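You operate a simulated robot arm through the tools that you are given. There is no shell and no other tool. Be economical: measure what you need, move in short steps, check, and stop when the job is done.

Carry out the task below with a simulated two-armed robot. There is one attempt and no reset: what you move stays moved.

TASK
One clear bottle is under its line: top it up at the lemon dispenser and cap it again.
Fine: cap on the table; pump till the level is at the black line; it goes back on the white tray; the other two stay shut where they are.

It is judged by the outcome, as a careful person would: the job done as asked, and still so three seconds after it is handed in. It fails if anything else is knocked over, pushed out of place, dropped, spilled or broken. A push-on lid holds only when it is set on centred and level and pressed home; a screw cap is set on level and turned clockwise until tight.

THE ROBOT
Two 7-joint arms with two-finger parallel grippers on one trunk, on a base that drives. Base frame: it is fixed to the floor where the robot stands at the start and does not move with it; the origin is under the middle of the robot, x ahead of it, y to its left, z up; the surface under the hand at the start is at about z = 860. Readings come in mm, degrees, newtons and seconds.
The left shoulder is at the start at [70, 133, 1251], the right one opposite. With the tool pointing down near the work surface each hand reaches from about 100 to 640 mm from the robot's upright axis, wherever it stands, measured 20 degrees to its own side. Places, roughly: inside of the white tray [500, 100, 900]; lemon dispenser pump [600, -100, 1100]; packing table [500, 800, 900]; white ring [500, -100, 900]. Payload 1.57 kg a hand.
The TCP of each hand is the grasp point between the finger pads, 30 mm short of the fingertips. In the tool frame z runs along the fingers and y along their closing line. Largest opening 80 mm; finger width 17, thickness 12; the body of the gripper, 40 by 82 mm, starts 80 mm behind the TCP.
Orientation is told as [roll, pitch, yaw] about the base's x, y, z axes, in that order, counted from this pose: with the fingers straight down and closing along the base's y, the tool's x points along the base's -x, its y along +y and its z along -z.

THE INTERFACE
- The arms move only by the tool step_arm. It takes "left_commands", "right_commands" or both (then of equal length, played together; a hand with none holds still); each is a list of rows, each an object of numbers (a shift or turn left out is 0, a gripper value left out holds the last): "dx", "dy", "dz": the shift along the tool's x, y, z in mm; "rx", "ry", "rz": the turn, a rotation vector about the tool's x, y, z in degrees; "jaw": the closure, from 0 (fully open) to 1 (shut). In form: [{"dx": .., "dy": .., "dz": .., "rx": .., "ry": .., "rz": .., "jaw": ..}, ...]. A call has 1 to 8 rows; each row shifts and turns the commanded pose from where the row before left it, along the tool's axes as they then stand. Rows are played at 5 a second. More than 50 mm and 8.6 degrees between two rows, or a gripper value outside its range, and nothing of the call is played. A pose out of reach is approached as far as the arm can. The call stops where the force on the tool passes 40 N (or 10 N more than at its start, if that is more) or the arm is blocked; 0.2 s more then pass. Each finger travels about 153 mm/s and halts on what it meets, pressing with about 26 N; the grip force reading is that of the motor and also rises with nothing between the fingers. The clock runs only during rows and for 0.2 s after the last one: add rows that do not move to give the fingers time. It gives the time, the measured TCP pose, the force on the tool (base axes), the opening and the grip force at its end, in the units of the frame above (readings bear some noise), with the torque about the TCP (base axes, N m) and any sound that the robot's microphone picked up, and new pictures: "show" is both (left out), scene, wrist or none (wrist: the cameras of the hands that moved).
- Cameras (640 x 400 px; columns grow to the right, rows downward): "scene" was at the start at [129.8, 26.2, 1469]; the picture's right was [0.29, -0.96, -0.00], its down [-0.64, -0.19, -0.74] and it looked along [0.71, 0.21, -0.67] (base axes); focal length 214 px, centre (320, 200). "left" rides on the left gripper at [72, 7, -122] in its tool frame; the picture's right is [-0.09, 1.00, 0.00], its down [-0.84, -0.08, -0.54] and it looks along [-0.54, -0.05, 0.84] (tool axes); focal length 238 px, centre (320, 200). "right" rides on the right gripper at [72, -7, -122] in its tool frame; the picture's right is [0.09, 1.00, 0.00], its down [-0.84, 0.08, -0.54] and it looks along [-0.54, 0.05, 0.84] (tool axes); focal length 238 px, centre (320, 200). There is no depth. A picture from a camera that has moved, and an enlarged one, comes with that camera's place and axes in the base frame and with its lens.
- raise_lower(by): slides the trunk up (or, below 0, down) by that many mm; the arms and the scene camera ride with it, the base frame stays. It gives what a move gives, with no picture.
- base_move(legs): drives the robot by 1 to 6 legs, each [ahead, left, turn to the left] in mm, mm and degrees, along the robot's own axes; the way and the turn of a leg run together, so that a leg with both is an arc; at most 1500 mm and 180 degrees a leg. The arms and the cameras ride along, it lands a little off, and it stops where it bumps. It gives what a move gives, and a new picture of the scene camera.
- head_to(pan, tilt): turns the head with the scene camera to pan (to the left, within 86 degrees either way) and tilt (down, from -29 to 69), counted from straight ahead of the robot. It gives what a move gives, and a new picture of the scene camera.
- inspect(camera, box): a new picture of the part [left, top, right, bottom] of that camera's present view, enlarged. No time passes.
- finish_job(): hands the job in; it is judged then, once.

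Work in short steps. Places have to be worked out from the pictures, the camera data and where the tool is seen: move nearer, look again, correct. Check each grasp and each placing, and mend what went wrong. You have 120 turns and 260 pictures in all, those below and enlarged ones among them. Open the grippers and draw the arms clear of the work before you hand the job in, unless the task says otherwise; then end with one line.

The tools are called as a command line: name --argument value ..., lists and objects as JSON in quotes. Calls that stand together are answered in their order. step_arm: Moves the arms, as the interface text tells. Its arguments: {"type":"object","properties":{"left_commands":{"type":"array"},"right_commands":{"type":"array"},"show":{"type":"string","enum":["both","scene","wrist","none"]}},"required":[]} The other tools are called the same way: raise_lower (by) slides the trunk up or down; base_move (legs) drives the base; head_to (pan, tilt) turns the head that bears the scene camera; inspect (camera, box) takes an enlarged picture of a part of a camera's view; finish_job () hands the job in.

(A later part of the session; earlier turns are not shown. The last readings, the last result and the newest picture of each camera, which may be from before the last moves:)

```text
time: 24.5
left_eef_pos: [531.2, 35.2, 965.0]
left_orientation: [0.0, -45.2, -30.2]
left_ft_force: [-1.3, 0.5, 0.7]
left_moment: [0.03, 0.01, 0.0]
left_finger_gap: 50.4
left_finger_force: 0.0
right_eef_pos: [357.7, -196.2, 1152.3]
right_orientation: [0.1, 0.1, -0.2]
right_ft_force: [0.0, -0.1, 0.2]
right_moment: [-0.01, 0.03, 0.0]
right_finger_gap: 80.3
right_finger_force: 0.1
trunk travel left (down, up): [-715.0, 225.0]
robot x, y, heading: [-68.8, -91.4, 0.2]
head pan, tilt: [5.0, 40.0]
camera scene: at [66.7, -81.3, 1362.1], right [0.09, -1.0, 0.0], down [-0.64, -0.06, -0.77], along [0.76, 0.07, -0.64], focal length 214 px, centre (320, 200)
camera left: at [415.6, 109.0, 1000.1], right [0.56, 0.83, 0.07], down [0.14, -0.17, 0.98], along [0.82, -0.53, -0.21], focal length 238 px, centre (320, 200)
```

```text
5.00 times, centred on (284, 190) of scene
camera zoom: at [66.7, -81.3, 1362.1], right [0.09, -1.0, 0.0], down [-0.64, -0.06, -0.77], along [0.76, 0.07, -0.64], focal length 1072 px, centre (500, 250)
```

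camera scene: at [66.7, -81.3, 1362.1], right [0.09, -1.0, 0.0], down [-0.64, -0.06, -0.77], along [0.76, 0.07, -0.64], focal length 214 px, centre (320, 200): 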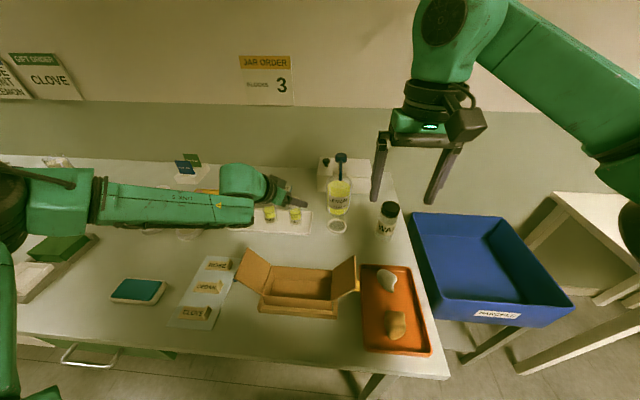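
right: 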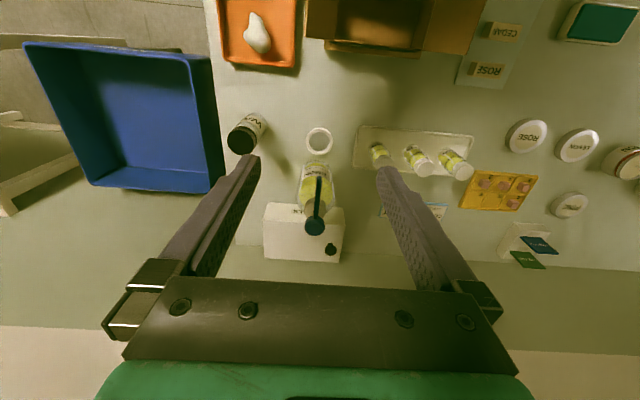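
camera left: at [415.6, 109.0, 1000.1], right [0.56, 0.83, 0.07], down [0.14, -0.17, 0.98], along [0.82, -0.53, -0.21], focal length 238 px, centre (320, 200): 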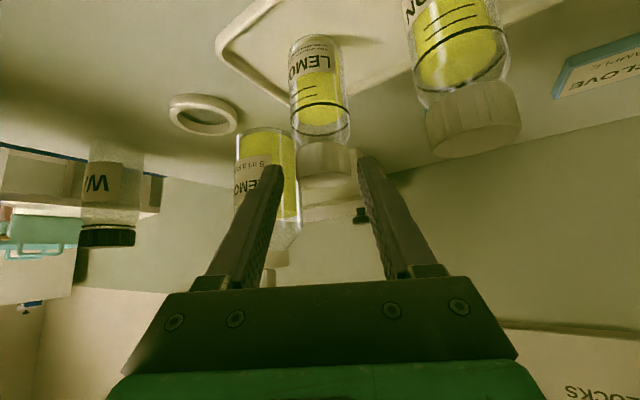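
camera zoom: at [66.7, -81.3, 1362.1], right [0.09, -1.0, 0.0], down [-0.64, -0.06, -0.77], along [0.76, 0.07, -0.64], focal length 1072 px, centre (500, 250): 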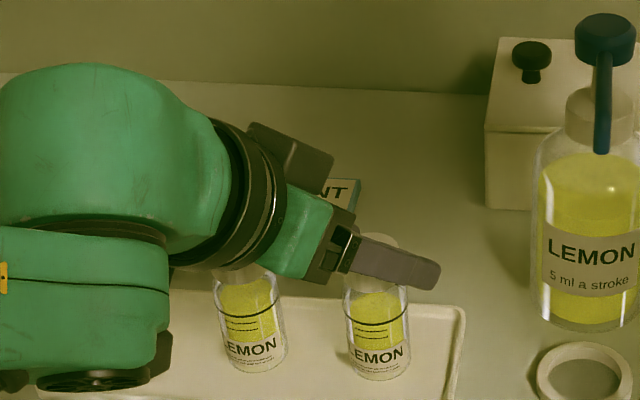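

Clearances look good: the wrist stays well in front of the neighbour. Descending the remaining 53 mm.

step_arm --left_commands '[{"dx": 12.5, "dz": 12.5}, {"dx": 12.5, "dz": 12.5}, {"dx": 12.5, "dz": 12.5}, {}]' --show "both"

inspect --camera "left" --box '[220, 80, 460, 230]'

```text
time: 25.5
left_eef_pos: [532.0, 35.3, 913.7]
left_orientation: [0.1, -45.2, -30.2]
left_ft_force: [0.8, 0.2, 0.3]
left_moment: [0.03, 0.01, 0.02]
left_finger_gap: 50.3
left_finger_force: 0.1
right_eef_pos: [358.1, -197.7, 1151.7]
right_orientation: [-0.1, 0.1, -0.1]
right_ft_force: [0.1, 0.5, -0.1]
right_moment: [0.02, 0.01, 0.03]
right_finger_gap: 79.8
right_finger_force: 0.1
trunk travel left (down, up): [-715.0, 225.0]
robot x, y, heading: [-66.5, -92.3, -0.1]
head pan, tilt: [5.0, 40.0]
camera scene: at [65.7, -81.9, 1362.2], right [0.09, -1.0, 0.0], down [-0.64, -0.05, -0.77], along [0.76, 0.07, -0.64], focal length 214 px, centre (320, 200)
camera left: at [414.9, 109.5, 948.2], right [0.56, 0.83, 0.07], down [0.14, -0.17, 0.98], along [0.82, -0.53, -0.21], focal length 238 px, centre (320, 200)
```

scene: 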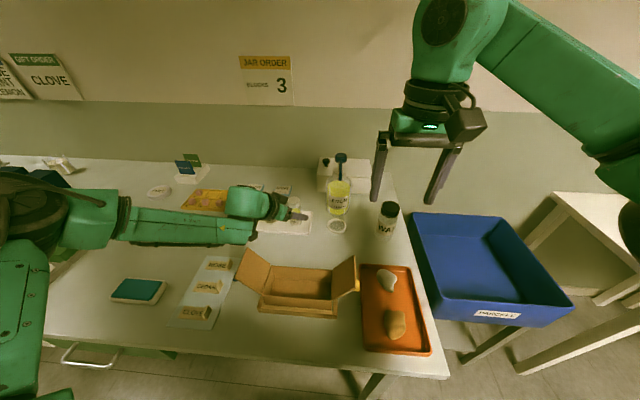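
left: 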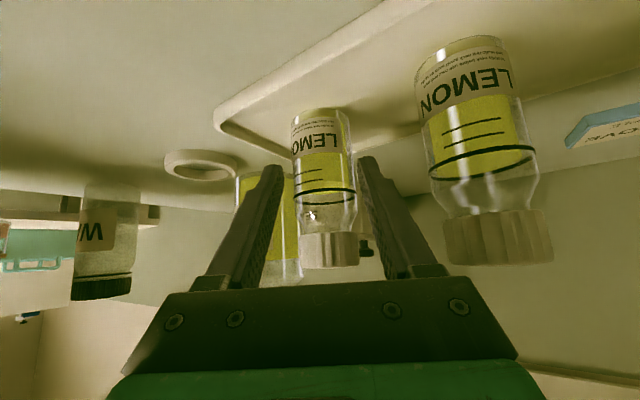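

```text
2.67 times, centred on (340, 155) of left
camera zoom: at [414.9, 109.5, 948.2], right [0.56, 0.83, 0.07], down [0.14, -0.17, 0.98], along [0.82, -0.53, -0.21], focal length 636 px, centre (267, 320)
```

zoom: 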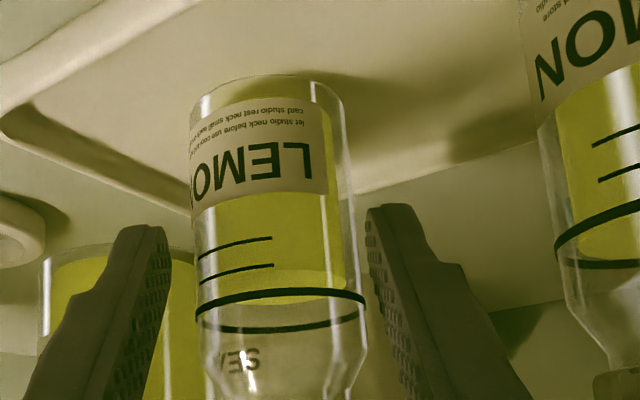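

The bottle stands between the fingers, about 3 mm to the image right. I centre and close.

step_arm --left_commands '[{"dy": 3.5}, {"jaw": 0.5}, {"jaw": 1}, {}, {}]' --show "wrist"

```text
time: 26.7
left_eef_pos: [533.3, 36.7, 914.0]
left_orientation: [0.0, -45.2, -30.2]
left_ft_force: [-0.7, 0.7, 0.7]
left_moment: [0.03, -0.03, -0.02]
left_finger_gap: 35.8
left_finger_force: 26.5
right_eef_pos: [357.7, -196.4, 1152.4]
right_orientation: [0.1, 0.0, 0.0]
right_ft_force: [-0.3, -0.3, 0.8]
right_moment: [0.03, -0.03, -0.01]
right_finger_gap: 80.0
right_finger_force: 0.1
trunk travel left (down, up): [-715.0, 225.0]
robot x, y, heading: [-67.2, -92.4, -0.1]
head pan, tilt: [5.0, 40.0]
camera left: at [416.6, 112.7, 948.3], right [0.56, 0.83, 0.07], down [0.14, -0.17, 0.98], along [0.82, -0.53, -0.21], focal length 238 px, centre (320, 200)
```

left: 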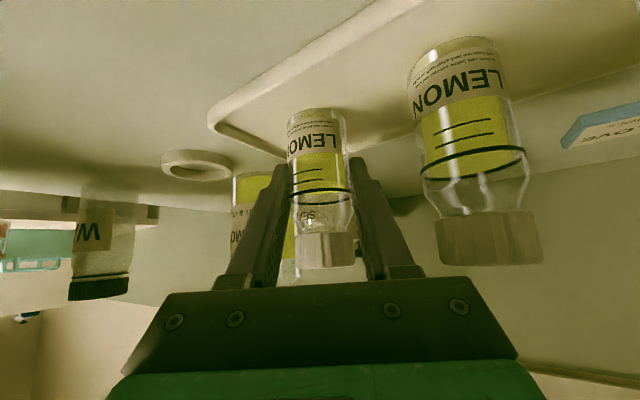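

Grip is firm at 35.8 mm. The right arm can't reach a cap here, so I'll lift the bottle (trunk up 120) and bring it between both arms in free air.

raise_lower --by 120

step_arm --left_commands '[{}]' --show "both"

```text
time: 28.2
left_eef_pos: [534.6, 38.5, 1033.9]
left_orientation: [0.0, -45.1, -30.2]
left_ft_force: [-0.1, -0.4, -0.9]
left_moment: [0.0, 0.04, -0.01]
left_finger_gap: 35.9
left_finger_force: 26.3
right_eef_pos: [358.6, -196.9, 1271.3]
right_orientation: [0.0, -0.1, -0.1]
right_ft_force: [0.4, -0.2, -0.5]
right_moment: [0.0, -0.01, 0.01]
right_finger_gap: 79.9
right_finger_force: 0.1
trunk travel left (down, up): [-835.0, 105.0]
robot x, y, heading: [-68.8, -90.2, -0.1]
head pan, tilt: [5.0, 40.0]
```

```text
time: 28.6
left_eef_pos: [533.0, 37.8, 1033.9]
left_orientation: [0.0, -45.2, -30.2]
left_ft_force: [0.5, 0.0, -0.4]
left_moment: [-0.01, -0.02, -0.01]
left_finger_gap: 35.7
left_finger_force: 25.7
right_eef_pos: [359.3, -195.8, 1272.7]
right_orientation: [0.0, 0.0, -0.1]
right_ft_force: [0.9, 0.7, 0.0]
right_moment: [0.04, 0.01, -0.01]
right_finger_gap: 80.1
right_finger_force: 0.1
trunk travel left (down, up): [-835.0, 105.0]
robot x, y, heading: [-66.3, -90.6, -0.1]
head pan, tilt: [5.0, 40.0]
camera scene: at [65.8, -81.8, 1482.2], right [0.09, -1.0, 0.0], down [-0.64, -0.05, -0.77], along [0.76, 0.07, -0.64], focal length 214 px, centre (320, 200)
camera left: at [416.7, 112.8, 1068.2], right [0.56, 0.83, 0.07], down [0.14, -0.17, 0.98], along [0.82, -0.53, -0.21], focal length 238 px, centre (320, 200)
```

scene: 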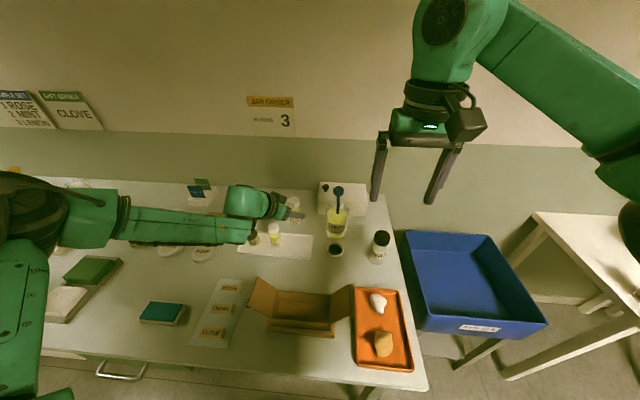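
left: 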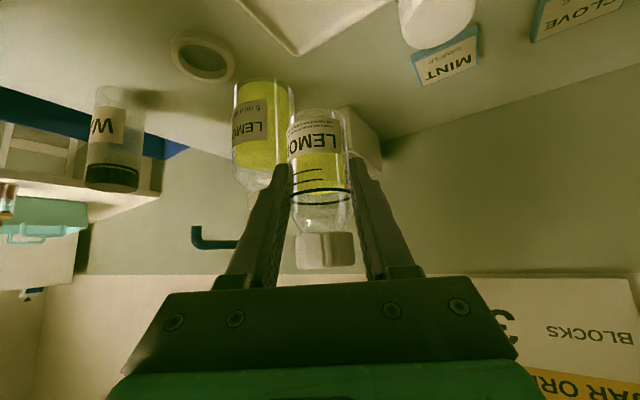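

Bottle lifted cleanly. I back the base 80 mm, then swing the left hand's yaw to -50° and bring the bottle inward.

base_move --legs '[[-80, 0, 0]]'

step_arm --left_commands '[{"rx": 5, "rz": 4.95}, {"rx": 5, "rz": 4.95}, {"rx": 5, "rz": 4.95}, {"rx": 5, "rz": 4.95}, {"dx": -4, "dy": -40, "dz": 4}, {"dx": -4, "dy": -40, "dz": 4}]' --show "scene"

```text
time: 29.6
left_eef_pos: [459.2, 38.6, 1031.2]
left_orientation: [-0.2, -45.0, -30.0]
left_ft_force: [0.6, -0.1, -1.4]
left_moment: [0.0, 0.03, -0.01]
left_finger_gap: 35.8
left_finger_force: 26.2
right_eef_pos: [286.0, -198.5, 1269.9]
right_orientation: [0.0, 0.5, 0.0]
right_ft_force: [0.1, 0.4, -0.6]
right_moment: [-0.01, 0.06, -0.03]
right_finger_gap: 80.1
right_finger_force: 0.0
trunk travel left (down, up): [-835.0, 105.0]
robot x, y, heading: [-147.9, -90.7, -0.1]
head pan, tilt: [5.0, 40.0]
camera scene: at [-5.4, -81.6, 1481.3], right [0.08, -1.0, 0.0], down [-0.64, -0.05, -0.76], along [0.76, 0.06, -0.65], focal length 214 px, centre (320, 200)
```

scene: 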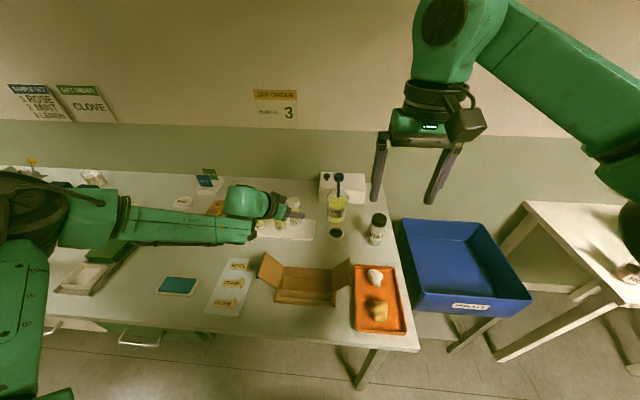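

```text
time: 31.0
left_eef_pos: [388.8, -15.8, 1034.3]
left_orientation: [0.0, -45.2, -58.5]
left_ft_force: [-0.2, 0.4, -0.9]
left_moment: [0.04, -0.09, -0.02]
left_finger_gap: 35.6
left_finger_force: 25.4
right_eef_pos: [277.5, -199.2, 1272.8]
right_orientation: [0.0, -0.2, -0.1]
right_ft_force: [0.3, 0.6, 1.4]
right_moment: [0.02, -0.01, -0.01]
right_finger_gap: 80.2
right_finger_force: 0.0
trunk travel left (down, up): [-835.0, 105.0]
robot x, y, heading: [-143.0, -90.3, -0.2]
head pan, tilt: [5.0, 40.0]
camera scene: at [-15.6, -82.7, 1482.5], right [0.08, -1.0, 0.0], down [-0.64, -0.05, -0.77], along [0.76, 0.07, -0.64], focal length 214 px, centre (320, 200)
```

scene: 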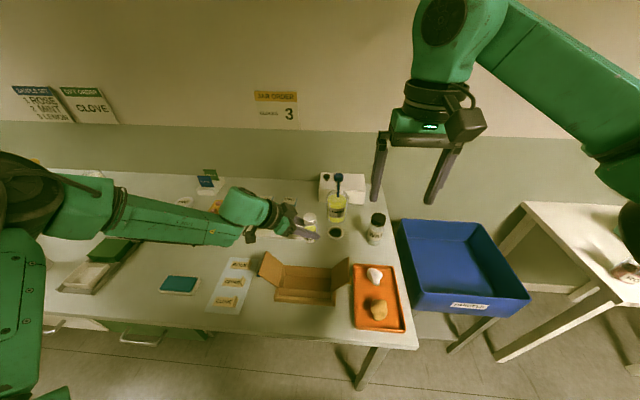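

The bottle is now at about (389, -16), cap top ≈1081. I turn the right hand +68° in yaw (camera away from the left hand) while moving it toward the point above the cap.

step_arm --right_commands '[{"rz": -8.5}, {"rz": -8.5}, {"rz": -8.5}, {"rz": -8.5}, {"rz": -8.5}, {"rz": -8.5}, {"rz": -8.5}, {"rz": -8.5}]' --show "none"

```text
time: 32.8
left_eef_pos: [390.9, -15.6, 1035.3]
left_orientation: [-0.1, -45.3, -58.2]
left_ft_force: [-1.1, 0.2, -0.8]
left_moment: [0.01, 0.0, 0.03]
left_finger_gap: 35.7
left_finger_force: 26.6
right_eef_pos: [176.8, -140.1, 1236.9]
right_orientation: [0.0, 0.1, 67.9]
right_ft_force: [-0.1, 0.0, -0.1]
right_moment: [0.0, -0.03, 0.02]
right_finger_gap: 79.9
right_finger_force: 0.1
right hand out of reach, approached as far as the arm can: row 5, 6, 7, 8
trunk travel left (down, up): [-835.0, 105.0]
robot x, y, heading: [-143.8, -86.2, 0.0]
head pan, tilt: [5.0, 40.0]
```

Position drifted from the limit; now moving the right hand toward the point above the cap.

step_arm --right_commands '[{"dx": -32.4, "dy": -25, "dz": 4}, {"dx": -32.4, "dy": -25, "dz": 4}, {"dx": -32.4, "dy": -25, "dz": 4}, {"dx": -32.4, "dy": -25, "dz": 4}, {"dx": -32.4, "dy": -25, "dz": 4}, {}]' --show "both"

```text
time: 34.2
left_eef_pos: [390.3, -14.8, 1035.5]
left_orientation: [0.0, -45.2, -58.3]
left_ft_force: [0.4, 0.2, -1.5]
left_moment: [-0.01, 0.02, 0.02]
left_finger_gap: 35.7
left_finger_force: 26.1
right_eef_pos: [199.4, -90.8, 1222.9]
right_orientation: [0.0, 0.0, 67.7]
right_ft_force: [0.4, 0.5, -0.3]
right_moment: [0.0, 0.02, 0.0]
right_finger_gap: 80.2
right_finger_force: 0.0
right hand out of reach, approached as far as the arm can: row 1, 2, 3, 4, 5
trunk travel left (down, up): [-835.0, 105.0]
robot x, y, heading: [-147.6, -91.1, 0.1]
head pan, tilt: [5.0, 40.0]
camera scene: at [-13.1, -82.3, 1482.2], right [0.08, -1.0, 0.0], down [-0.64, -0.05, -0.77], along [0.76, 0.07, -0.64], focal length 214 px, centre (320, 200)
camera right: at [177.0, -158.9, 1344.9], right [-0.96, 0.29, 0.0], down [0.25, 0.8, 0.54], along [0.16, 0.52, -0.84], focal length 238 px, centre (320, 200)
```

scene: 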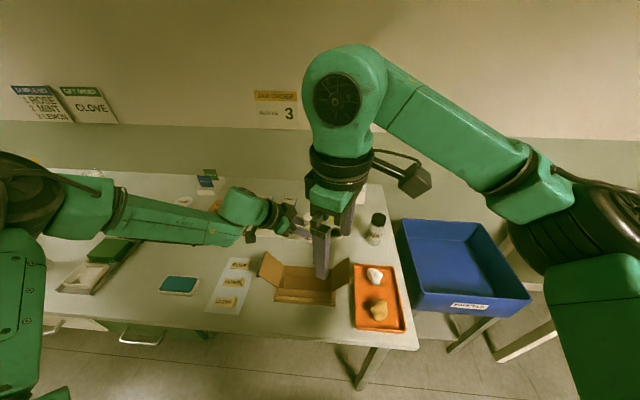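
right: 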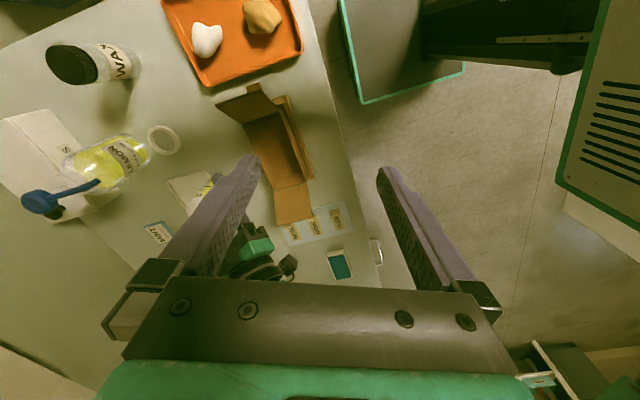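

That yaw is near the wrist limit. I turn back to about +30° and move on.

step_arm --right_commands '[{"rz": 7.5}, {"rz": 7.5}, {"rz": 7.5}, {"rz": 7.5}, {"rz": 7.5}, {}]' --show "none"

step_arm --right_commands '[{"dx": -38, "dy": -10}, {"dx": -38, "dy": -10}, {"dx": -38, "dy": -10}, {}]' --show "scene"

```text
time: 35.6
left_eef_pos: [390.6, -14.1, 1035.2]
left_orientation: [0.0, -45.2, -58.4]
left_ft_force: [0.0, -0.3, -2.0]
left_moment: [0.03, 0.03, -0.01]
left_finger_gap: 35.8
left_finger_force: 26.0
right_eef_pos: [197.6, -89.3, 1221.9]
right_orientation: [-0.1, 0.2, 30.3]
right_ft_force: [0.2, -0.2, -0.1]
right_moment: [-0.03, -0.01, -0.03]
right_finger_gap: 80.2
right_finger_force: 0.1
trunk travel left (down, up): [-835.0, 105.0]
robot x, y, heading: [-145.8, -90.1, 0.2]
head pan, tilt: [5.0, 40.0]
```

```text
time: 36.6
left_eef_pos: [391.0, -15.3, 1035.7]
left_orientation: [0.0, -45.3, -58.3]
left_ft_force: [0.0, -0.8, -0.9]
left_moment: [0.03, 0.01, -0.01]
left_finger_gap: 35.9
left_finger_force: 25.4
right_eef_pos: [313.5, -57.5, 1223.0]
right_orientation: [0.0, 0.0, 30.4]
right_ft_force: [0.0, 0.9, -0.3]
right_moment: [-0.03, -0.03, 0.0]
right_finger_gap: 80.2
right_finger_force: 0.0
trunk travel left (down, up): [-835.0, 105.0]
robot x, y, heading: [-143.7, -93.8, -0.0]
head pan, tilt: [5.0, 40.0]
camera scene: at [-13.1, -82.0, 1482.2], right [0.08, -1.0, 0.0], down [-0.64, -0.05, -0.77], along [0.76, 0.07, -0.64], focal length 214 px, centre (320, 200)
```

scene: 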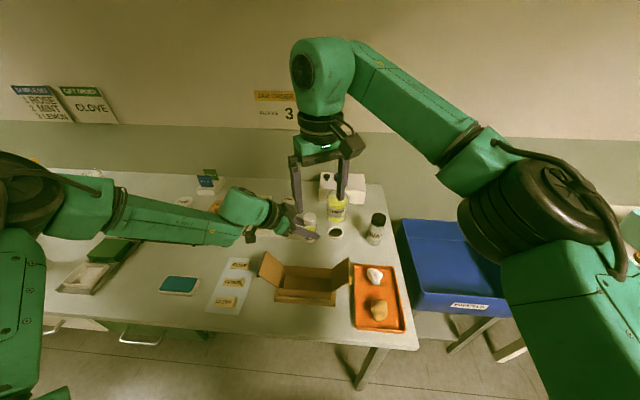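

Right arm follows now. Moving the last 87 mm over the cap and narrowing the fingers to ~52 mm.

step_arm --right_commands '[{"dx": -43, "jaw": 0.35}, {"dx": -43}, {}]' --show "both"

inspect --camera "scene" --box '[240, 120, 400, 270]'

```text
time: 37.4
left_eef_pos: [389.9, -16.5, 1034.3]
left_orientation: [0.0, -45.3, -58.4]
left_ft_force: [-0.2, -0.8, -0.5]
left_moment: [0.0, -0.02, 0.03]
left_finger_gap: 35.8
left_finger_force: 25.3
right_eef_pos: [347.9, -37.9, 1222.4]
right_orientation: [0.1, -0.1, 30.3]
right_ft_force: [-0.3, -0.3, 0.4]
right_moment: [0.01, -0.02, 0.0]
right_finger_gap: 52.1
right_finger_force: 0.0
right hand out of reach, approached as far as the arm can: row 2
trunk travel left (down, up): [-835.0, 105.0]
robot x, y, heading: [-145.6, -93.6, -0.3]
head pan, tilt: [5.0, 40.0]
camera scene: at [-13.2, -83.7, 1482.2], right [0.08, -1.0, 0.0], down [-0.64, -0.05, -0.77], along [0.76, 0.07, -0.64], focal length 214 px, centre (320, 200)
camera right: at [287.4, -80.3, 1343.9], right [-0.58, 0.81, 0.0], down [0.68, 0.49, 0.54], along [0.44, 0.32, -0.84], focal length 238 px, centre (320, 200)
```

scene: 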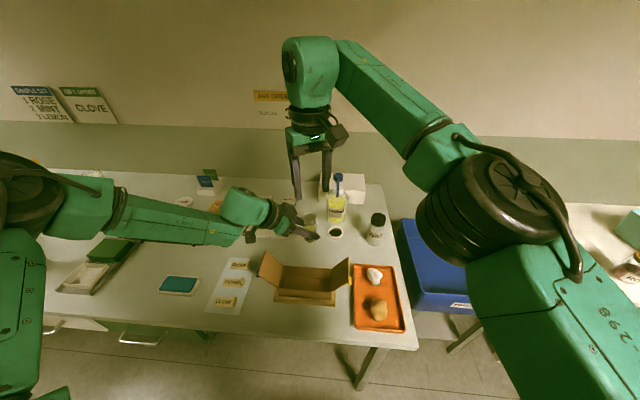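
right: 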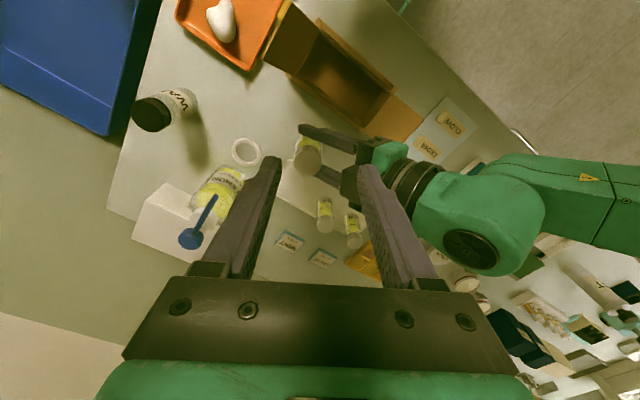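

```text
2.67 times, centred on (320, 195) of scene
camera zoom: at [-13.2, -83.7, 1482.2], right [0.08, -1.0, 0.0], down [-0.64, -0.05, -0.77], along [0.76, 0.07, -0.64], focal length 572 px, centre (320, 213)
```

zoom: 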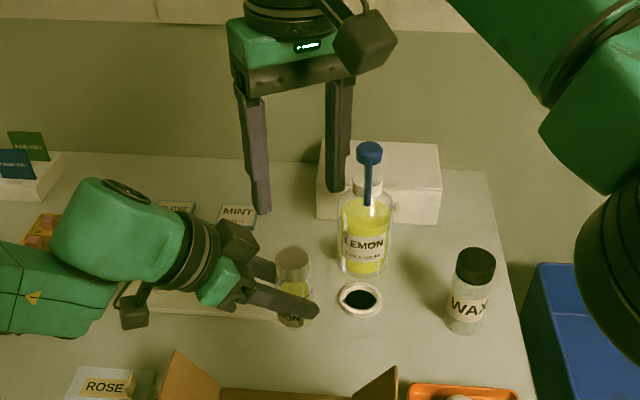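

The reach limit is from height. I go lower by 60 mm while advancing the remaining 47 mm.

step_arm --right_commands '[{"dz": 30, "dx": -5}, {"dz": 30, "dx": -15}, {"dx": -14, "dy": -1}, {"dx": -13, "dy": -1}, {}]' --show "both"

inspect --camera "right" --box '[200, 60, 440, 210]'

```text
time: 38.6
left_eef_pos: [390.8, -15.6, 1035.0]
left_orientation: [-0.1, -45.1, -58.3]
left_ft_force: [0.4, 0.3, -2.7]
left_moment: [0.01, -0.02, -0.04]
left_finger_gap: 35.9
left_finger_force: 25.5
right_eef_pos: [360.3, -21.2, 1158.9]
right_orientation: [0.1, 0.1, 30.3]
right_ft_force: [0.8, 0.0, -0.7]
right_moment: [0.0, 0.02, 0.0]
right_finger_gap: 52.0
right_finger_force: 0.0
right hand out of reach, approached as far as the arm can: row 2, 3, 4
trunk travel left (down, up): [-835.0, 105.0]
robot x, y, heading: [-147.0, -92.5, -0.4]
head pan, tilt: [5.0, 40.0]
camera scene: at [-12.3, -81.9, 1482.1], right [0.08, -1.0, 0.0], down [-0.64, -0.05, -0.77], along [0.76, 0.07, -0.64], focal length 214 px, centre (320, 200)
camera right: at [300.3, -62.6, 1281.3], right [-0.58, 0.81, 0.0], down [0.68, 0.49, 0.54], along [0.44, 0.32, -0.84], focal length 238 px, centre (320, 200)
```

scene: 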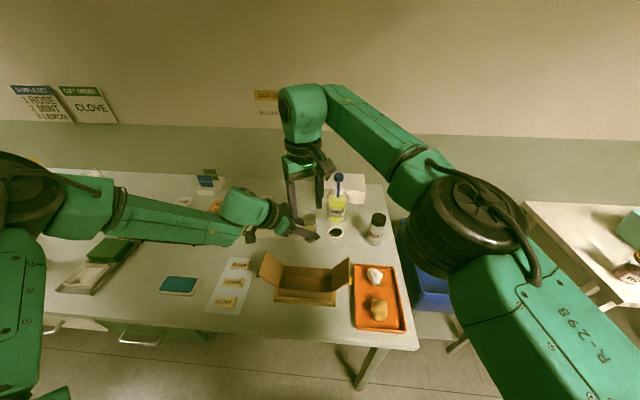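
right: 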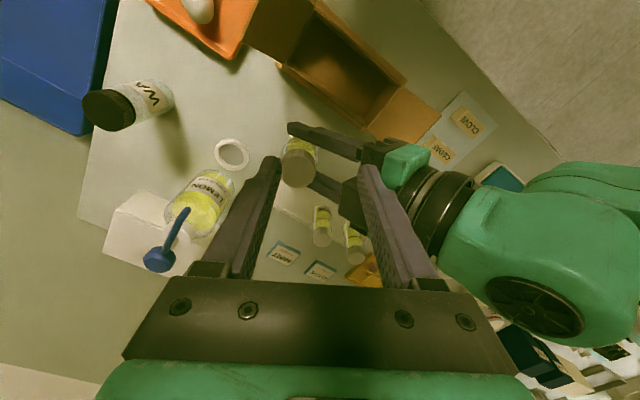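

```text
2.67 times, centred on (320, 135) of right
camera zoom: at [300.3, -62.6, 1281.3], right [-0.58, 0.81, 0.0], down [0.68, 0.49, 0.54], along [0.44, 0.32, -0.84], focal length 636 px, centre (320, 373)
```

zoom: 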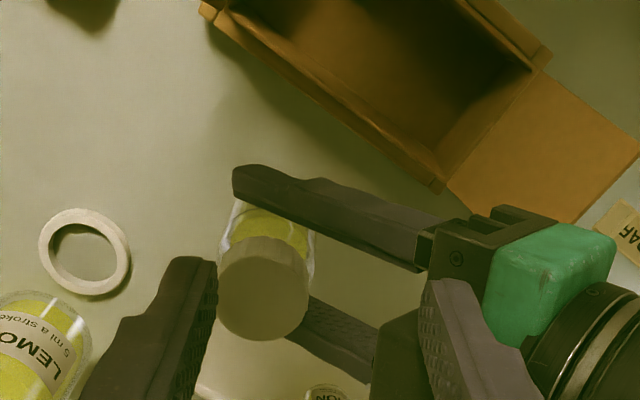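

Clear view of the cap at (393, -20). I'll bring the bottle 33 mm back toward the right hand instead of stretching the right arm.

step_arm --left_commands '[{"dx": 6.1, "dy": -14, "dz": -6.1}, {"dx": 6.1, "dy": -14, "dz": -6.1}, {}]' --show "none"

inspect --camera "right" --box '[200, 60, 440, 210]'

```text
time: 39.1
left_eef_pos: [377.4, -8.4, 1035.2]
left_orientation: [0.4, -45.2, -57.2]
left_ft_force: [0.0, -0.6, -1.3]
left_moment: [0.0, 0.0, -0.02]
left_finger_gap: 36.0
left_finger_force: 26.3
right_eef_pos: [352.9, -19.2, 1159.6]
right_orientation: [0.3, 0.9, 31.1]
right_ft_force: [0.6, 0.1, 0.5]
right_moment: [0.03, 0.0, -0.01]
right_finger_gap: 51.9
right_finger_force: 0.1
trunk travel left (down, up): [-835.0, 105.0]
robot x, y, heading: [-151.3, -93.0, -0.1]
head pan, tilt: [5.0, 40.0]
stopped in row 2 (right hand): the force on the tool passed its limit at 49 N (the readings are from after the stop); the commanded pose is now the measured one
```

```text
2.67 times, centred on (320, 135) of right
camera zoom: at [296.1, -60.7, 1283.3], right [-0.59, 0.81, 0.01], down [0.69, 0.5, 0.53], along [0.42, 0.32, -0.85], focal length 636 px, centre (320, 373)
```

zoom: 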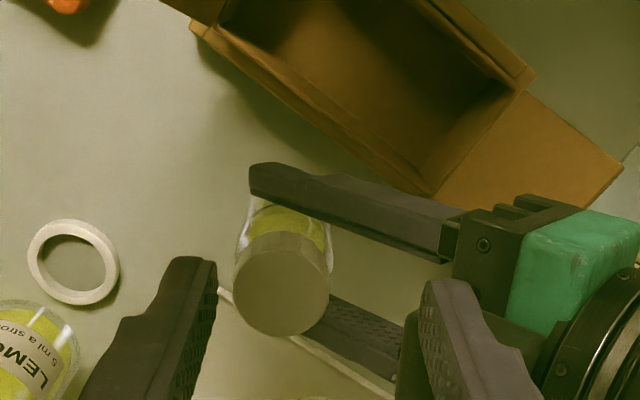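

A contact was flagged on the right hand. I look closely before moving anything.

inspect --camera "scene" --box '[200, 120, 360, 270]'

inspect --camera "left" --box '[0, 0, 640, 400]'

inspect --camera "right" --box '[0, 0, 640, 400]'

```text
2.67 times, centred on (280, 195) of scene
camera zoom: at [-14.0, -80.8, 1482.3], right [0.09, -1.0, 0.0], down [-0.64, -0.06, -0.77], along [0.76, 0.06, -0.64], focal length 572 px, centre (427, 213)
```

zoom: 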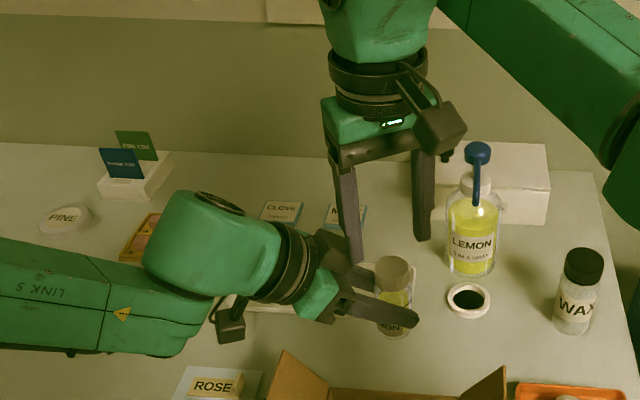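

```text
1.00 times, centred on (320, 200) of left (not enlarged: the box is as wide or as high as the picture)
camera zoom: at [306.5, 110.5, 1069.1], right [0.87, 0.49, 0.07], down [0.04, -0.22, 0.98], along [0.49, -0.85, -0.21], focal length 238 px, centre (320, 200)
```

zoom: 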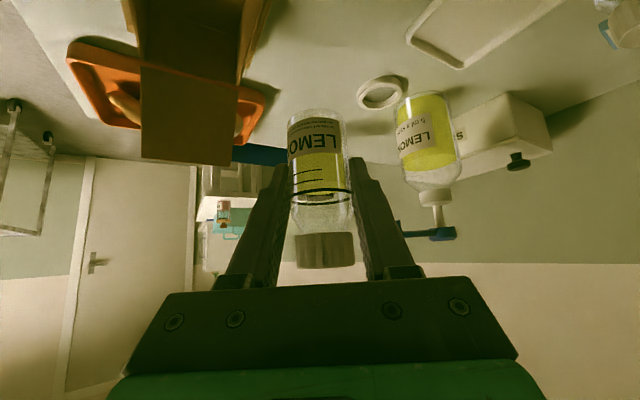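

```text
1.00 times, centred on (320, 200) of right (not enlarged: the box is as wide or as high as the picture)
camera zoom: at [296.1, -60.7, 1283.3], right [-0.59, 0.81, 0.01], down [0.69, 0.5, 0.53], along [0.42, 0.32, -0.85], focal length 238 px, centre (320, 200)
```

zoom: 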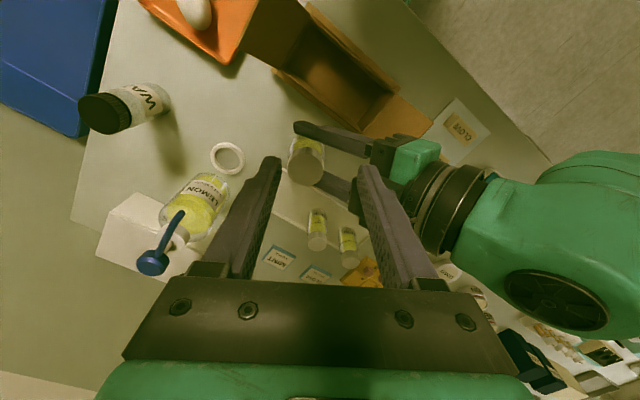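

The right fingertip met the left gripper's palm corner. I lift the right hand clear and plan to hand the bottle over: right grips the cap, left regrips flatter so both have room. Turning the right hand to about yaw -15°.

step_arm --right_commands '[{"dz": -30}, {"dz": -20, "rz": 6}, {"rz": 8}, {"rz": 8}, {"rz": 8}, {"rz": 8}, {"rz": 8}, {}]' --show "both"

```text
time: 40.9
left_eef_pos: [377.2, -9.2, 1034.5]
left_orientation: [0.3, -45.3, -57.1]
left_ft_force: [-0.7, 0.0, -0.9]
left_moment: [0.02, 0.02, 0.0]
left_finger_gap: 35.7
left_finger_force: 25.8
right_eef_pos: [350.7, -22.5, 1198.0]
right_orientation: [-0.5, 0.9, -15.0]
right_ft_force: [-0.1, 0.2, -0.7]
right_moment: [0.01, -0.01, 0.0]
right_finger_gap: 51.9
right_finger_force: 0.0
right hand out of reach, approached as far as the arm can: row 1
trunk travel left (down, up): [-835.0, 105.0]
robot x, y, heading: [-149.6, -89.5, -0.2]
head pan, tilt: [5.0, 40.0]
camera scene: at [-12.9, -81.5, 1482.2], right [0.08, -1.0, 0.0], down [-0.64, -0.05, -0.77], along [0.76, 0.06, -0.64], focal length 214 px, centre (320, 200)
camera right: at [280.8, -9.9, 1321.9], right [0.17, 0.99, -0.01], down [0.84, -0.14, 0.53], along [0.52, -0.1, -0.85], focal length 238 px, centre (320, 200)
```

scene: 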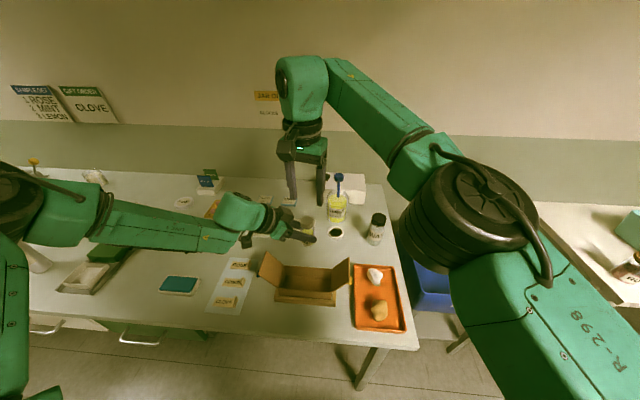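
right: 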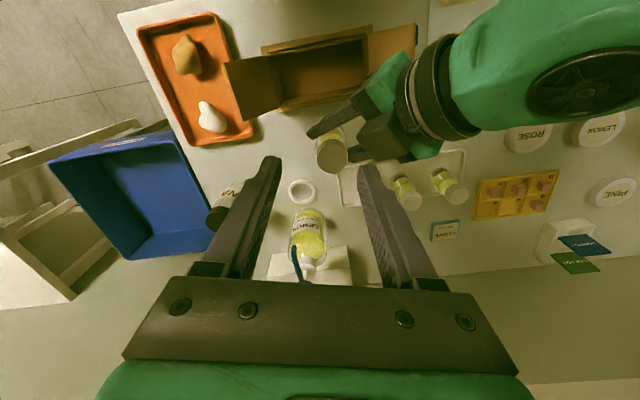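

Cap seen at about (377, -15). I turn to yaw -27°, correct small tilt errors, and move over the cap while coming down 40 mm.

step_arm --right_commands '[{"rz": 6, "ry": -0.9, "rx": -0.5}, {"rz": 6}, {"dz": 40}, {"dx": -10, "dy": 9}, {"dx": -10, "dy": 9}, {}]' --show "both"

inspect --camera "right" --box '[240, 90, 432, 210]'

```text
time: 42.3
left_eef_pos: [377.4, -10.1, 1035.1]
left_orientation: [0.2, -45.1, -57.2]
left_ft_force: [-0.1, -0.7, -1.4]
left_moment: [0.03, 0.0, 0.01]
left_finger_gap: 35.4
left_finger_force: 26.2
right_eef_pos: [371.2, -18.1, 1158.7]
right_orientation: [0.0, 0.0, -27.1]
right_ft_force: [-0.2, 0.4, 0.8]
right_moment: [0.01, -0.02, 0.0]
right_finger_gap: 52.3
right_finger_force: 0.1
right hand out of reach, approached as far as the arm can: row 5
trunk travel left (down, up): [-835.0, 105.0]
robot x, y, heading: [-149.3, -91.8, -0.0]
head pan, tilt: [5.0, 40.0]
camera scene: at [-12.1, -83.0, 1482.1], right [0.08, -1.0, 0.0], down [-0.64, -0.05, -0.77], along [0.76, 0.07, -0.64], focal length 214 px, centre (320, 200)
camera right: at [304.0, 8.8, 1281.1], right [0.37, 0.93, 0.0], down [0.78, -0.31, 0.54], along [0.5, -0.2, -0.84], focal length 238 px, centre (320, 200)
```

scene: 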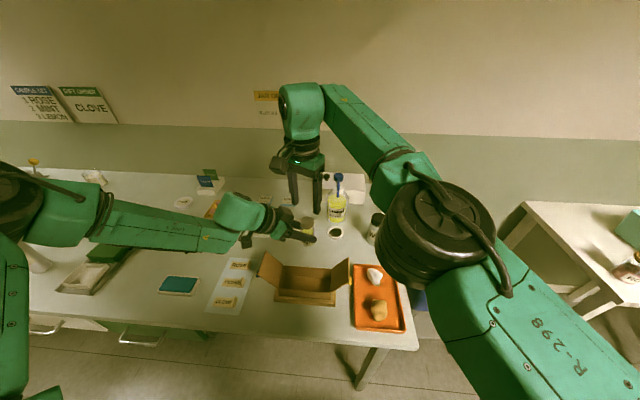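
right: 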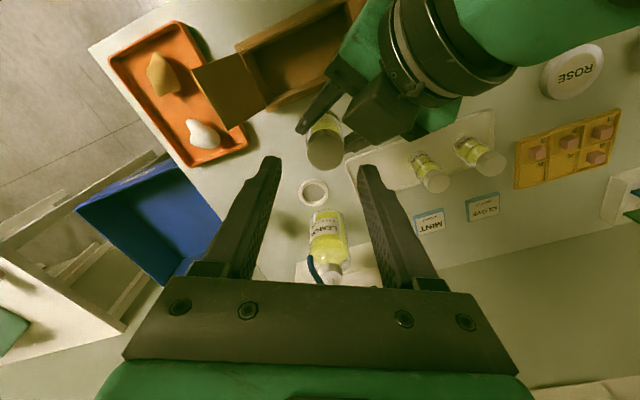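

```text
3.33 times, centred on (336, 150) of right
camera zoom: at [304.0, 8.8, 1281.1], right [0.37, 0.93, 0.0], down [0.78, -0.31, 0.54], along [0.5, -0.2, -0.84], focal length 794 px, centre (267, 367)
```

zoom: 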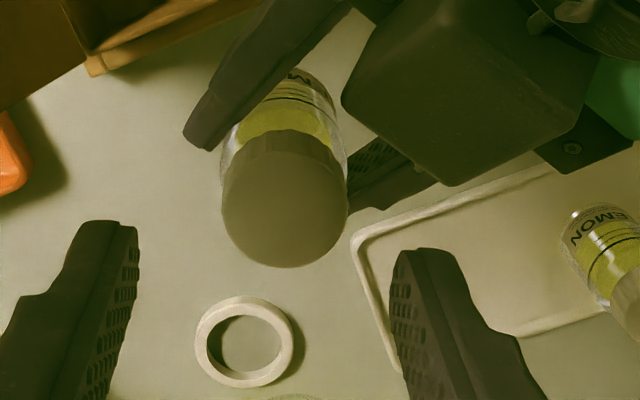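

I now see the left gripper has a block on its upper side that overhangs the cap, so a 45° hold leaves no room. I'll put the bottle back in its tray spot, then pick it by its cap with the right hand and regrip flat with the left in the air. First, the right hand withdraws and the left reverses.

step_arm --right_commands '[{"dz": -30, "dx": 20}, {"dx": 40, "dy": -20}, {"dx": 40, "dy": -25}, {"dx": 30, "dy": -35}, {"dy": -40}]' --show "none"

step_arm --left_commands '[{"dx": -10, "dy": 35, "dz": 10}, {"dx": -10, "dy": 38, "dz": 10}, {"rx": -4.8, "rz": -4.75}, {"rx": -4.8, "rz": -4.75}, {"rx": -4.8, "rz": -4.75}, {"rx": -4.8, "rz": -4.75}]' --show "scene"

```text
time: 43.5
left_eef_pos: [378.7, -11.3, 1034.8]
left_orientation: [0.4, -44.9, -57.3]
left_ft_force: [0.4, -0.4, -2.2]
left_moment: [0.0, 0.0, -0.01]
left_finger_gap: 35.7
left_finger_force: 26.2
right_eef_pos: [199.2, -67.1, 1188.3]
right_orientation: [0.0, 0.0, -27.1]
right_ft_force: [-0.1, -1.3, 0.0]
right_moment: [0.03, 0.01, 0.01]
right_finger_gap: 52.0
right_finger_force: 0.0
trunk travel left (down, up): [-835.0, 105.0]
robot x, y, heading: [-145.6, -92.6, -0.2]
head pan, tilt: [5.0, 40.0]
```

```text
time: 44.9
left_eef_pos: [449.5, 10.2, 1036.9]
left_orientation: [0.3, -45.4, -30.1]
left_ft_force: [0.8, -0.2, -0.5]
left_moment: [-0.02, 0.04, 0.01]
left_finger_gap: 35.6
left_finger_force: 25.4
left hand out of reach, approached as far as the arm can: row 2
right_eef_pos: [199.3, -62.9, 1188.3]
right_orientation: [0.0, -0.1, -26.9]
right_ft_force: [-0.4, 0.5, 0.3]
right_moment: [0.01, -0.02, 0.01]
right_finger_gap: 52.4
right_finger_force: 0.0
trunk travel left (down, up): [-835.0, 105.0]
robot x, y, heading: [-149.2, -90.2, 0.1]
head pan, tilt: [5.0, 40.0]
camera scene: at [-13.5, -81.8, 1482.3], right [0.08, -1.0, 0.0], down [-0.64, -0.05, -0.77], along [0.76, 0.07, -0.64], focal length 214 px, centre (320, 200)
```

scene: 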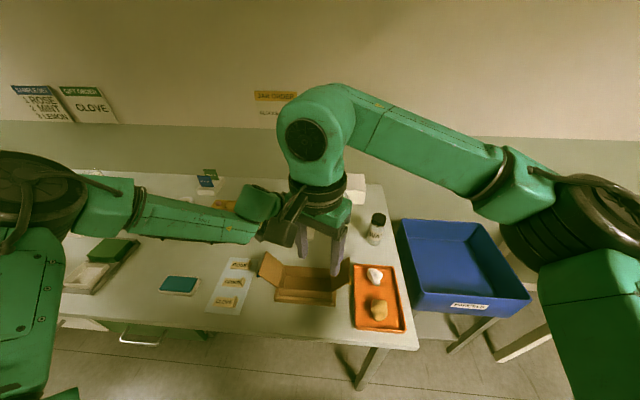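

Left hand is back at yaw -30°. Shift it 30 mm along its y, then drive the base 70 mm forward to get back over the tray spot.

step_arm --left_commands '[{"dy": 30}, {}]' --show "none"

base_move --legs '[[70, 0, 0]]'

step_arm --left_commands '[{}, {}]' --show "wrist"

```text
time: 45.5
left_eef_pos: [465.6, 37.1, 1038.6]
left_orientation: [0.4, -45.3, -30.2]
left_ft_force: [0.5, -0.1, -2.0]
left_moment: [0.01, 0.05, 0.0]
left_finger_gap: 35.7
left_finger_force: 26.2
right_eef_pos: [199.8, -63.3, 1188.6]
right_orientation: [0.0, 0.0, -26.9]
right_ft_force: [0.9, 0.5, 0.8]
right_moment: [-0.01, 0.0, 0.0]
right_finger_gap: 51.7
right_finger_force: 0.0
trunk travel left (down, up): [-835.0, 105.0]
robot x, y, heading: [-146.3, -88.7, -0.1]
head pan, tilt: [5.0, 40.0]
```

```text
time: 46.5
left_eef_pos: [531.0, 37.2, 1041.1]
left_orientation: [0.6, -45.6, -30.4]
left_ft_force: [-1.0, 0.7, -1.8]
left_moment: [0.03, -0.02, 0.03]
left_finger_gap: 35.8
left_finger_force: 25.8
right_eef_pos: [263.1, -63.7, 1190.7]
right_orientation: [0.2, -0.3, -27.0]
right_ft_force: [-0.7, 0.1, 1.1]
right_moment: [-0.04, -0.05, 0.0]
right_finger_gap: 52.2
right_finger_force: 0.1
trunk travel left (down, up): [-835.0, 105.0]
robot x, y, heading: [-78.7, -92.6, -0.1]
head pan, tilt: [5.0, 40.0]
camera scene: at [49.5, -81.7, 1483.0], right [0.09, -1.0, 0.0], down [-0.64, -0.06, -0.77], along [0.77, 0.07, -0.64], focal length 214 px, centre (320, 200)
```

scene: 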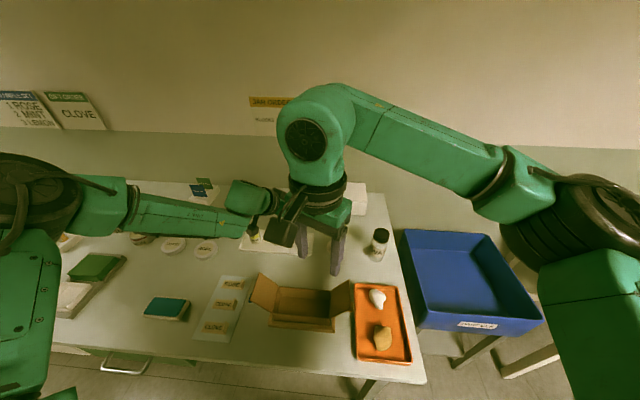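

```text
time: 47.1
left_eef_pos: [533.7, 37.8, 1040.4]
left_orientation: [0.4, -45.4, -30.2]
left_ft_force: [-0.3, -0.3, -2.1]
left_moment: [0.0, 0.01, 0.0]
left_finger_gap: 35.5
left_finger_force: 26.5
right_eef_pos: [265.5, -62.5, 1189.8]
right_orientation: [0.2, -0.2, -26.9]
right_ft_force: [1.0, -0.1, 0.0]
right_moment: [0.02, -0.05, 0.0]
right_finger_gap: 52.3
right_finger_force: 0.2
trunk travel left (down, up): [-835.0, 105.0]
robot x, y, heading: [-77.0, -92.3, 0.0]
head pan, tilt: [5.0, 40.0]
camera left: at [416.3, 111.1, 1073.1], right [0.55, 0.83, 0.07], down [0.13, -0.17, 0.98], along [0.82, -0.53, -0.21], focal length 238 px, centre (320, 200)
```

left: 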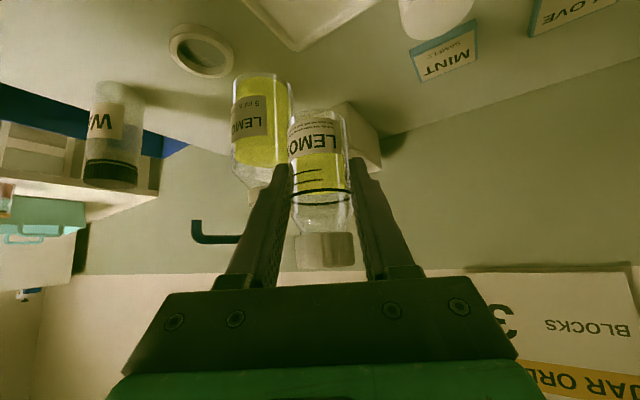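

Right above the original spot (533, 37). I lower the trunk 116 mm, then finish with small arm steps.

raise_lower --by -116

step_arm --left_commands '[{"dx": 2.8, "dz": 2.8}, {"dx": 1.4, "dz": 1.4}, {}]' --show "wrist"

inspect --camera "left" --box '[240, 60, 432, 180]'

```text
time: 48.6
left_eef_pos: [535.8, 38.7, 921.7]
left_orientation: [0.4, -45.4, -30.2]
left_ft_force: [-0.1, -0.4, -1.7]
left_moment: [0.0, 0.05, 0.0]
left_finger_gap: 35.6
left_finger_force: 26.2
right_eef_pos: [269.3, -63.3, 1072.8]
right_orientation: [-0.1, -0.1, -26.9]
right_ft_force: [-0.3, -0.7, 0.0]
right_moment: [-0.03, 0.01, 0.01]
right_finger_gap: 51.8
right_finger_force: 0.0
trunk travel left (down, up): [-719.0, 221.0]
robot x, y, heading: [-74.9, -90.0, 0.1]
head pan, tilt: [5.0, 40.0]
```

```text
time: 49.4
left_eef_pos: [535.3, 37.2, 915.5]
left_orientation: [0.4, -45.3, -30.2]
left_ft_force: [-0.1, 0.9, -1.7]
left_moment: [0.0, 0.03, -0.04]
left_finger_gap: 35.8
left_finger_force: 26.5
right_eef_pos: [269.4, -63.5, 1071.4]
right_orientation: [0.0, -0.1, -26.9]
right_ft_force: [0.6, -0.4, -0.6]
right_moment: [0.01, -0.01, 0.03]
right_finger_gap: 52.0
right_finger_force: 0.0
trunk travel left (down, up): [-719.0, 221.0]
robot x, y, heading: [-78.1, -89.9, -0.0]
head pan, tilt: [5.0, 40.0]
camera left: at [418.4, 110.6, 950.1], right [0.55, 0.83, 0.07], down [0.14, -0.17, 0.98], along [0.82, -0.53, -0.21], focal length 238 px, centre (320, 200)
```

left: 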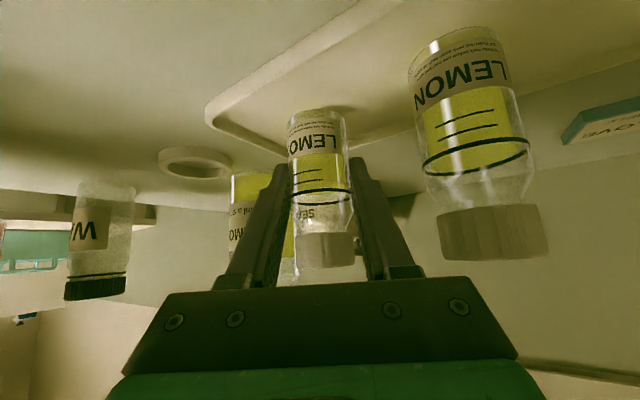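

```text
3.33 times, centred on (336, 120) of left
camera zoom: at [418.4, 110.6, 950.1], right [0.55, 0.83, 0.07], down [0.14, -0.17, 0.98], along [0.82, -0.53, -0.21], focal length 794 px, centre (267, 467)
```

zoom: 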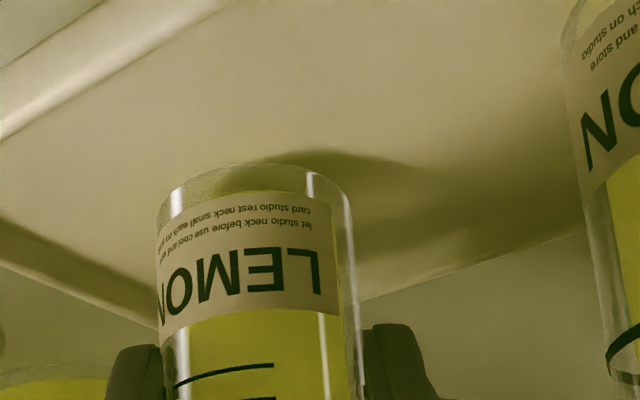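

About 1.5 mm left. Creeping down and then opening.

step_arm --left_commands '[{"dx": 0.7, "dz": 0.7}, {"dx": 0.7, "dz": 0.7}, {}, {"jaw": 0.48}, {"jaw": 0.37}, {}]' --show "wrist"

```text
time: 50.8
left_eef_pos: [535.5, 36.8, 913.5]
left_orientation: [0.4, -45.3, -30.2]
left_ft_force: [-0.9, -0.2, 0.3]
left_moment: [0.02, 0.02, -0.01]
left_finger_gap: 50.4
left_finger_force: 0.1
right_eef_pos: [268.3, -62.0, 1072.7]
right_orientation: [0.1, -0.1, -26.8]
right_ft_force: [-0.5, 0.0, 0.6]
right_moment: [0.0, 0.01, -0.03]
right_finger_gap: 51.9
right_finger_force: 0.1
trunk travel left (down, up): [-719.0, 221.0]
robot x, y, heading: [-79.4, -90.6, -0.1]
head pan, tilt: [5.0, 40.0]
camera left: at [418.6, 110.6, 948.2], right [0.55, 0.83, 0.07], down [0.14, -0.17, 0.98], along [0.82, -0.53, -0.21], focal length 238 px, centre (320, 200)
```

left: 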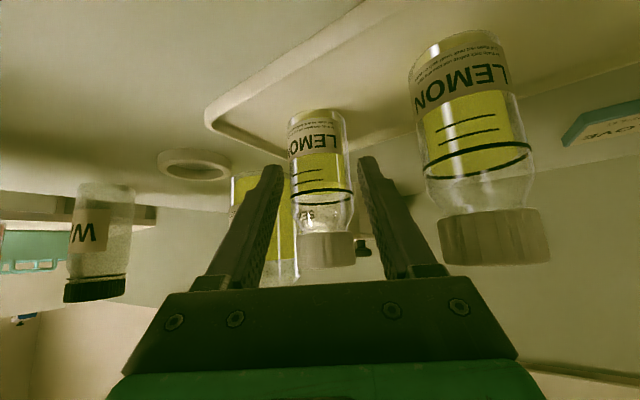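

The bottle stands upright, released. I raise the trunk 120 mm straight up and pull the left hand back, then reposition the base so the right arm reaches the cap.

raise_lower --by 120

step_arm --left_commands '[{"dz": -45}, {"dz": -45}, {"dy": 40}, {"dy": 40}, {"dy": 40}]' --show "none"

base_move --legs '[[70, 170, 0]]'

```text
time: 52.3
left_eef_pos: [534.9, 36.1, 1035.0]
left_orientation: [0.4, -45.3, -30.2]
left_ft_force: [0.4, -0.7, 0.3]
left_moment: [0.01, 0.0, -0.05]
left_finger_gap: 50.6
left_finger_force: 0.0
right_eef_pos: [269.5, -63.5, 1192.4]
right_orientation: [-0.1, -0.1, -26.9]
right_ft_force: [-0.1, -0.2, 0.4]
right_moment: [0.02, 0.01, -0.03]
right_finger_gap: 52.1
right_finger_force: 0.1
trunk travel left (down, up): [-839.0, 101.0]
robot x, y, heading: [-80.3, -86.9, -0.1]
head pan, tilt: [5.0, 40.0]
```

```text
time: 53.5
left_eef_pos: [538.2, 174.2, 1098.9]
left_orientation: [0.4, -45.4, -30.2]
left_ft_force: [-0.1, -0.1, 0.5]
left_moment: [-0.03, 0.0, -0.03]
left_finger_gap: 50.5
left_finger_force: 0.1
right_eef_pos: [268.4, -61.2, 1192.1]
right_orientation: [0.0, -0.1, -27.0]
right_ft_force: [0.6, 0.9, 0.7]
right_moment: [0.01, -0.02, -0.01]
right_finger_gap: 51.8
right_finger_force: 0.1
trunk travel left (down, up): [-839.0, 101.0]
robot x, y, heading: [-76.2, -89.2, 0.1]
head pan, tilt: [5.0, 40.0]
```

```text
time: 55.0
left_eef_pos: [608.2, 341.7, 1100.9]
left_orientation: [0.6, -45.4, -30.4]
left_ft_force: [-0.2, -0.5, -0.6]
left_moment: [0.02, -0.01, 0.02]
left_finger_gap: 50.5
left_finger_force: 0.1
right_eef_pos: [339.0, 104.2, 1192.7]
right_orientation: [0.2, -0.1, -26.9]
right_ft_force: [0.1, 0.2, 0.4]
right_moment: [-0.01, -0.04, 0.01]
right_finger_gap: 52.0
right_finger_force: 0.0
trunk travel left (down, up): [-839.0, 101.0]
robot x, y, heading: [-4.0, 79.8, -0.2]
head pan, tilt: [5.0, 40.0]
camera scene: at [126.3, 85.0, 1486.4], right [0.09, -1.0, 0.0], down [-0.64, -0.05, -0.77], along [0.76, 0.07, -0.64], focal length 214 px, centre (320, 200)
```

scene: 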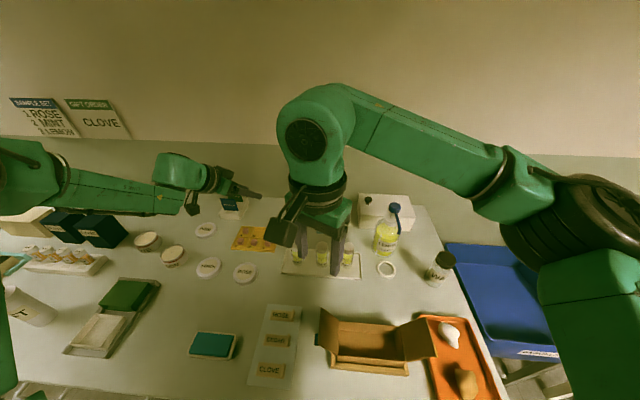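

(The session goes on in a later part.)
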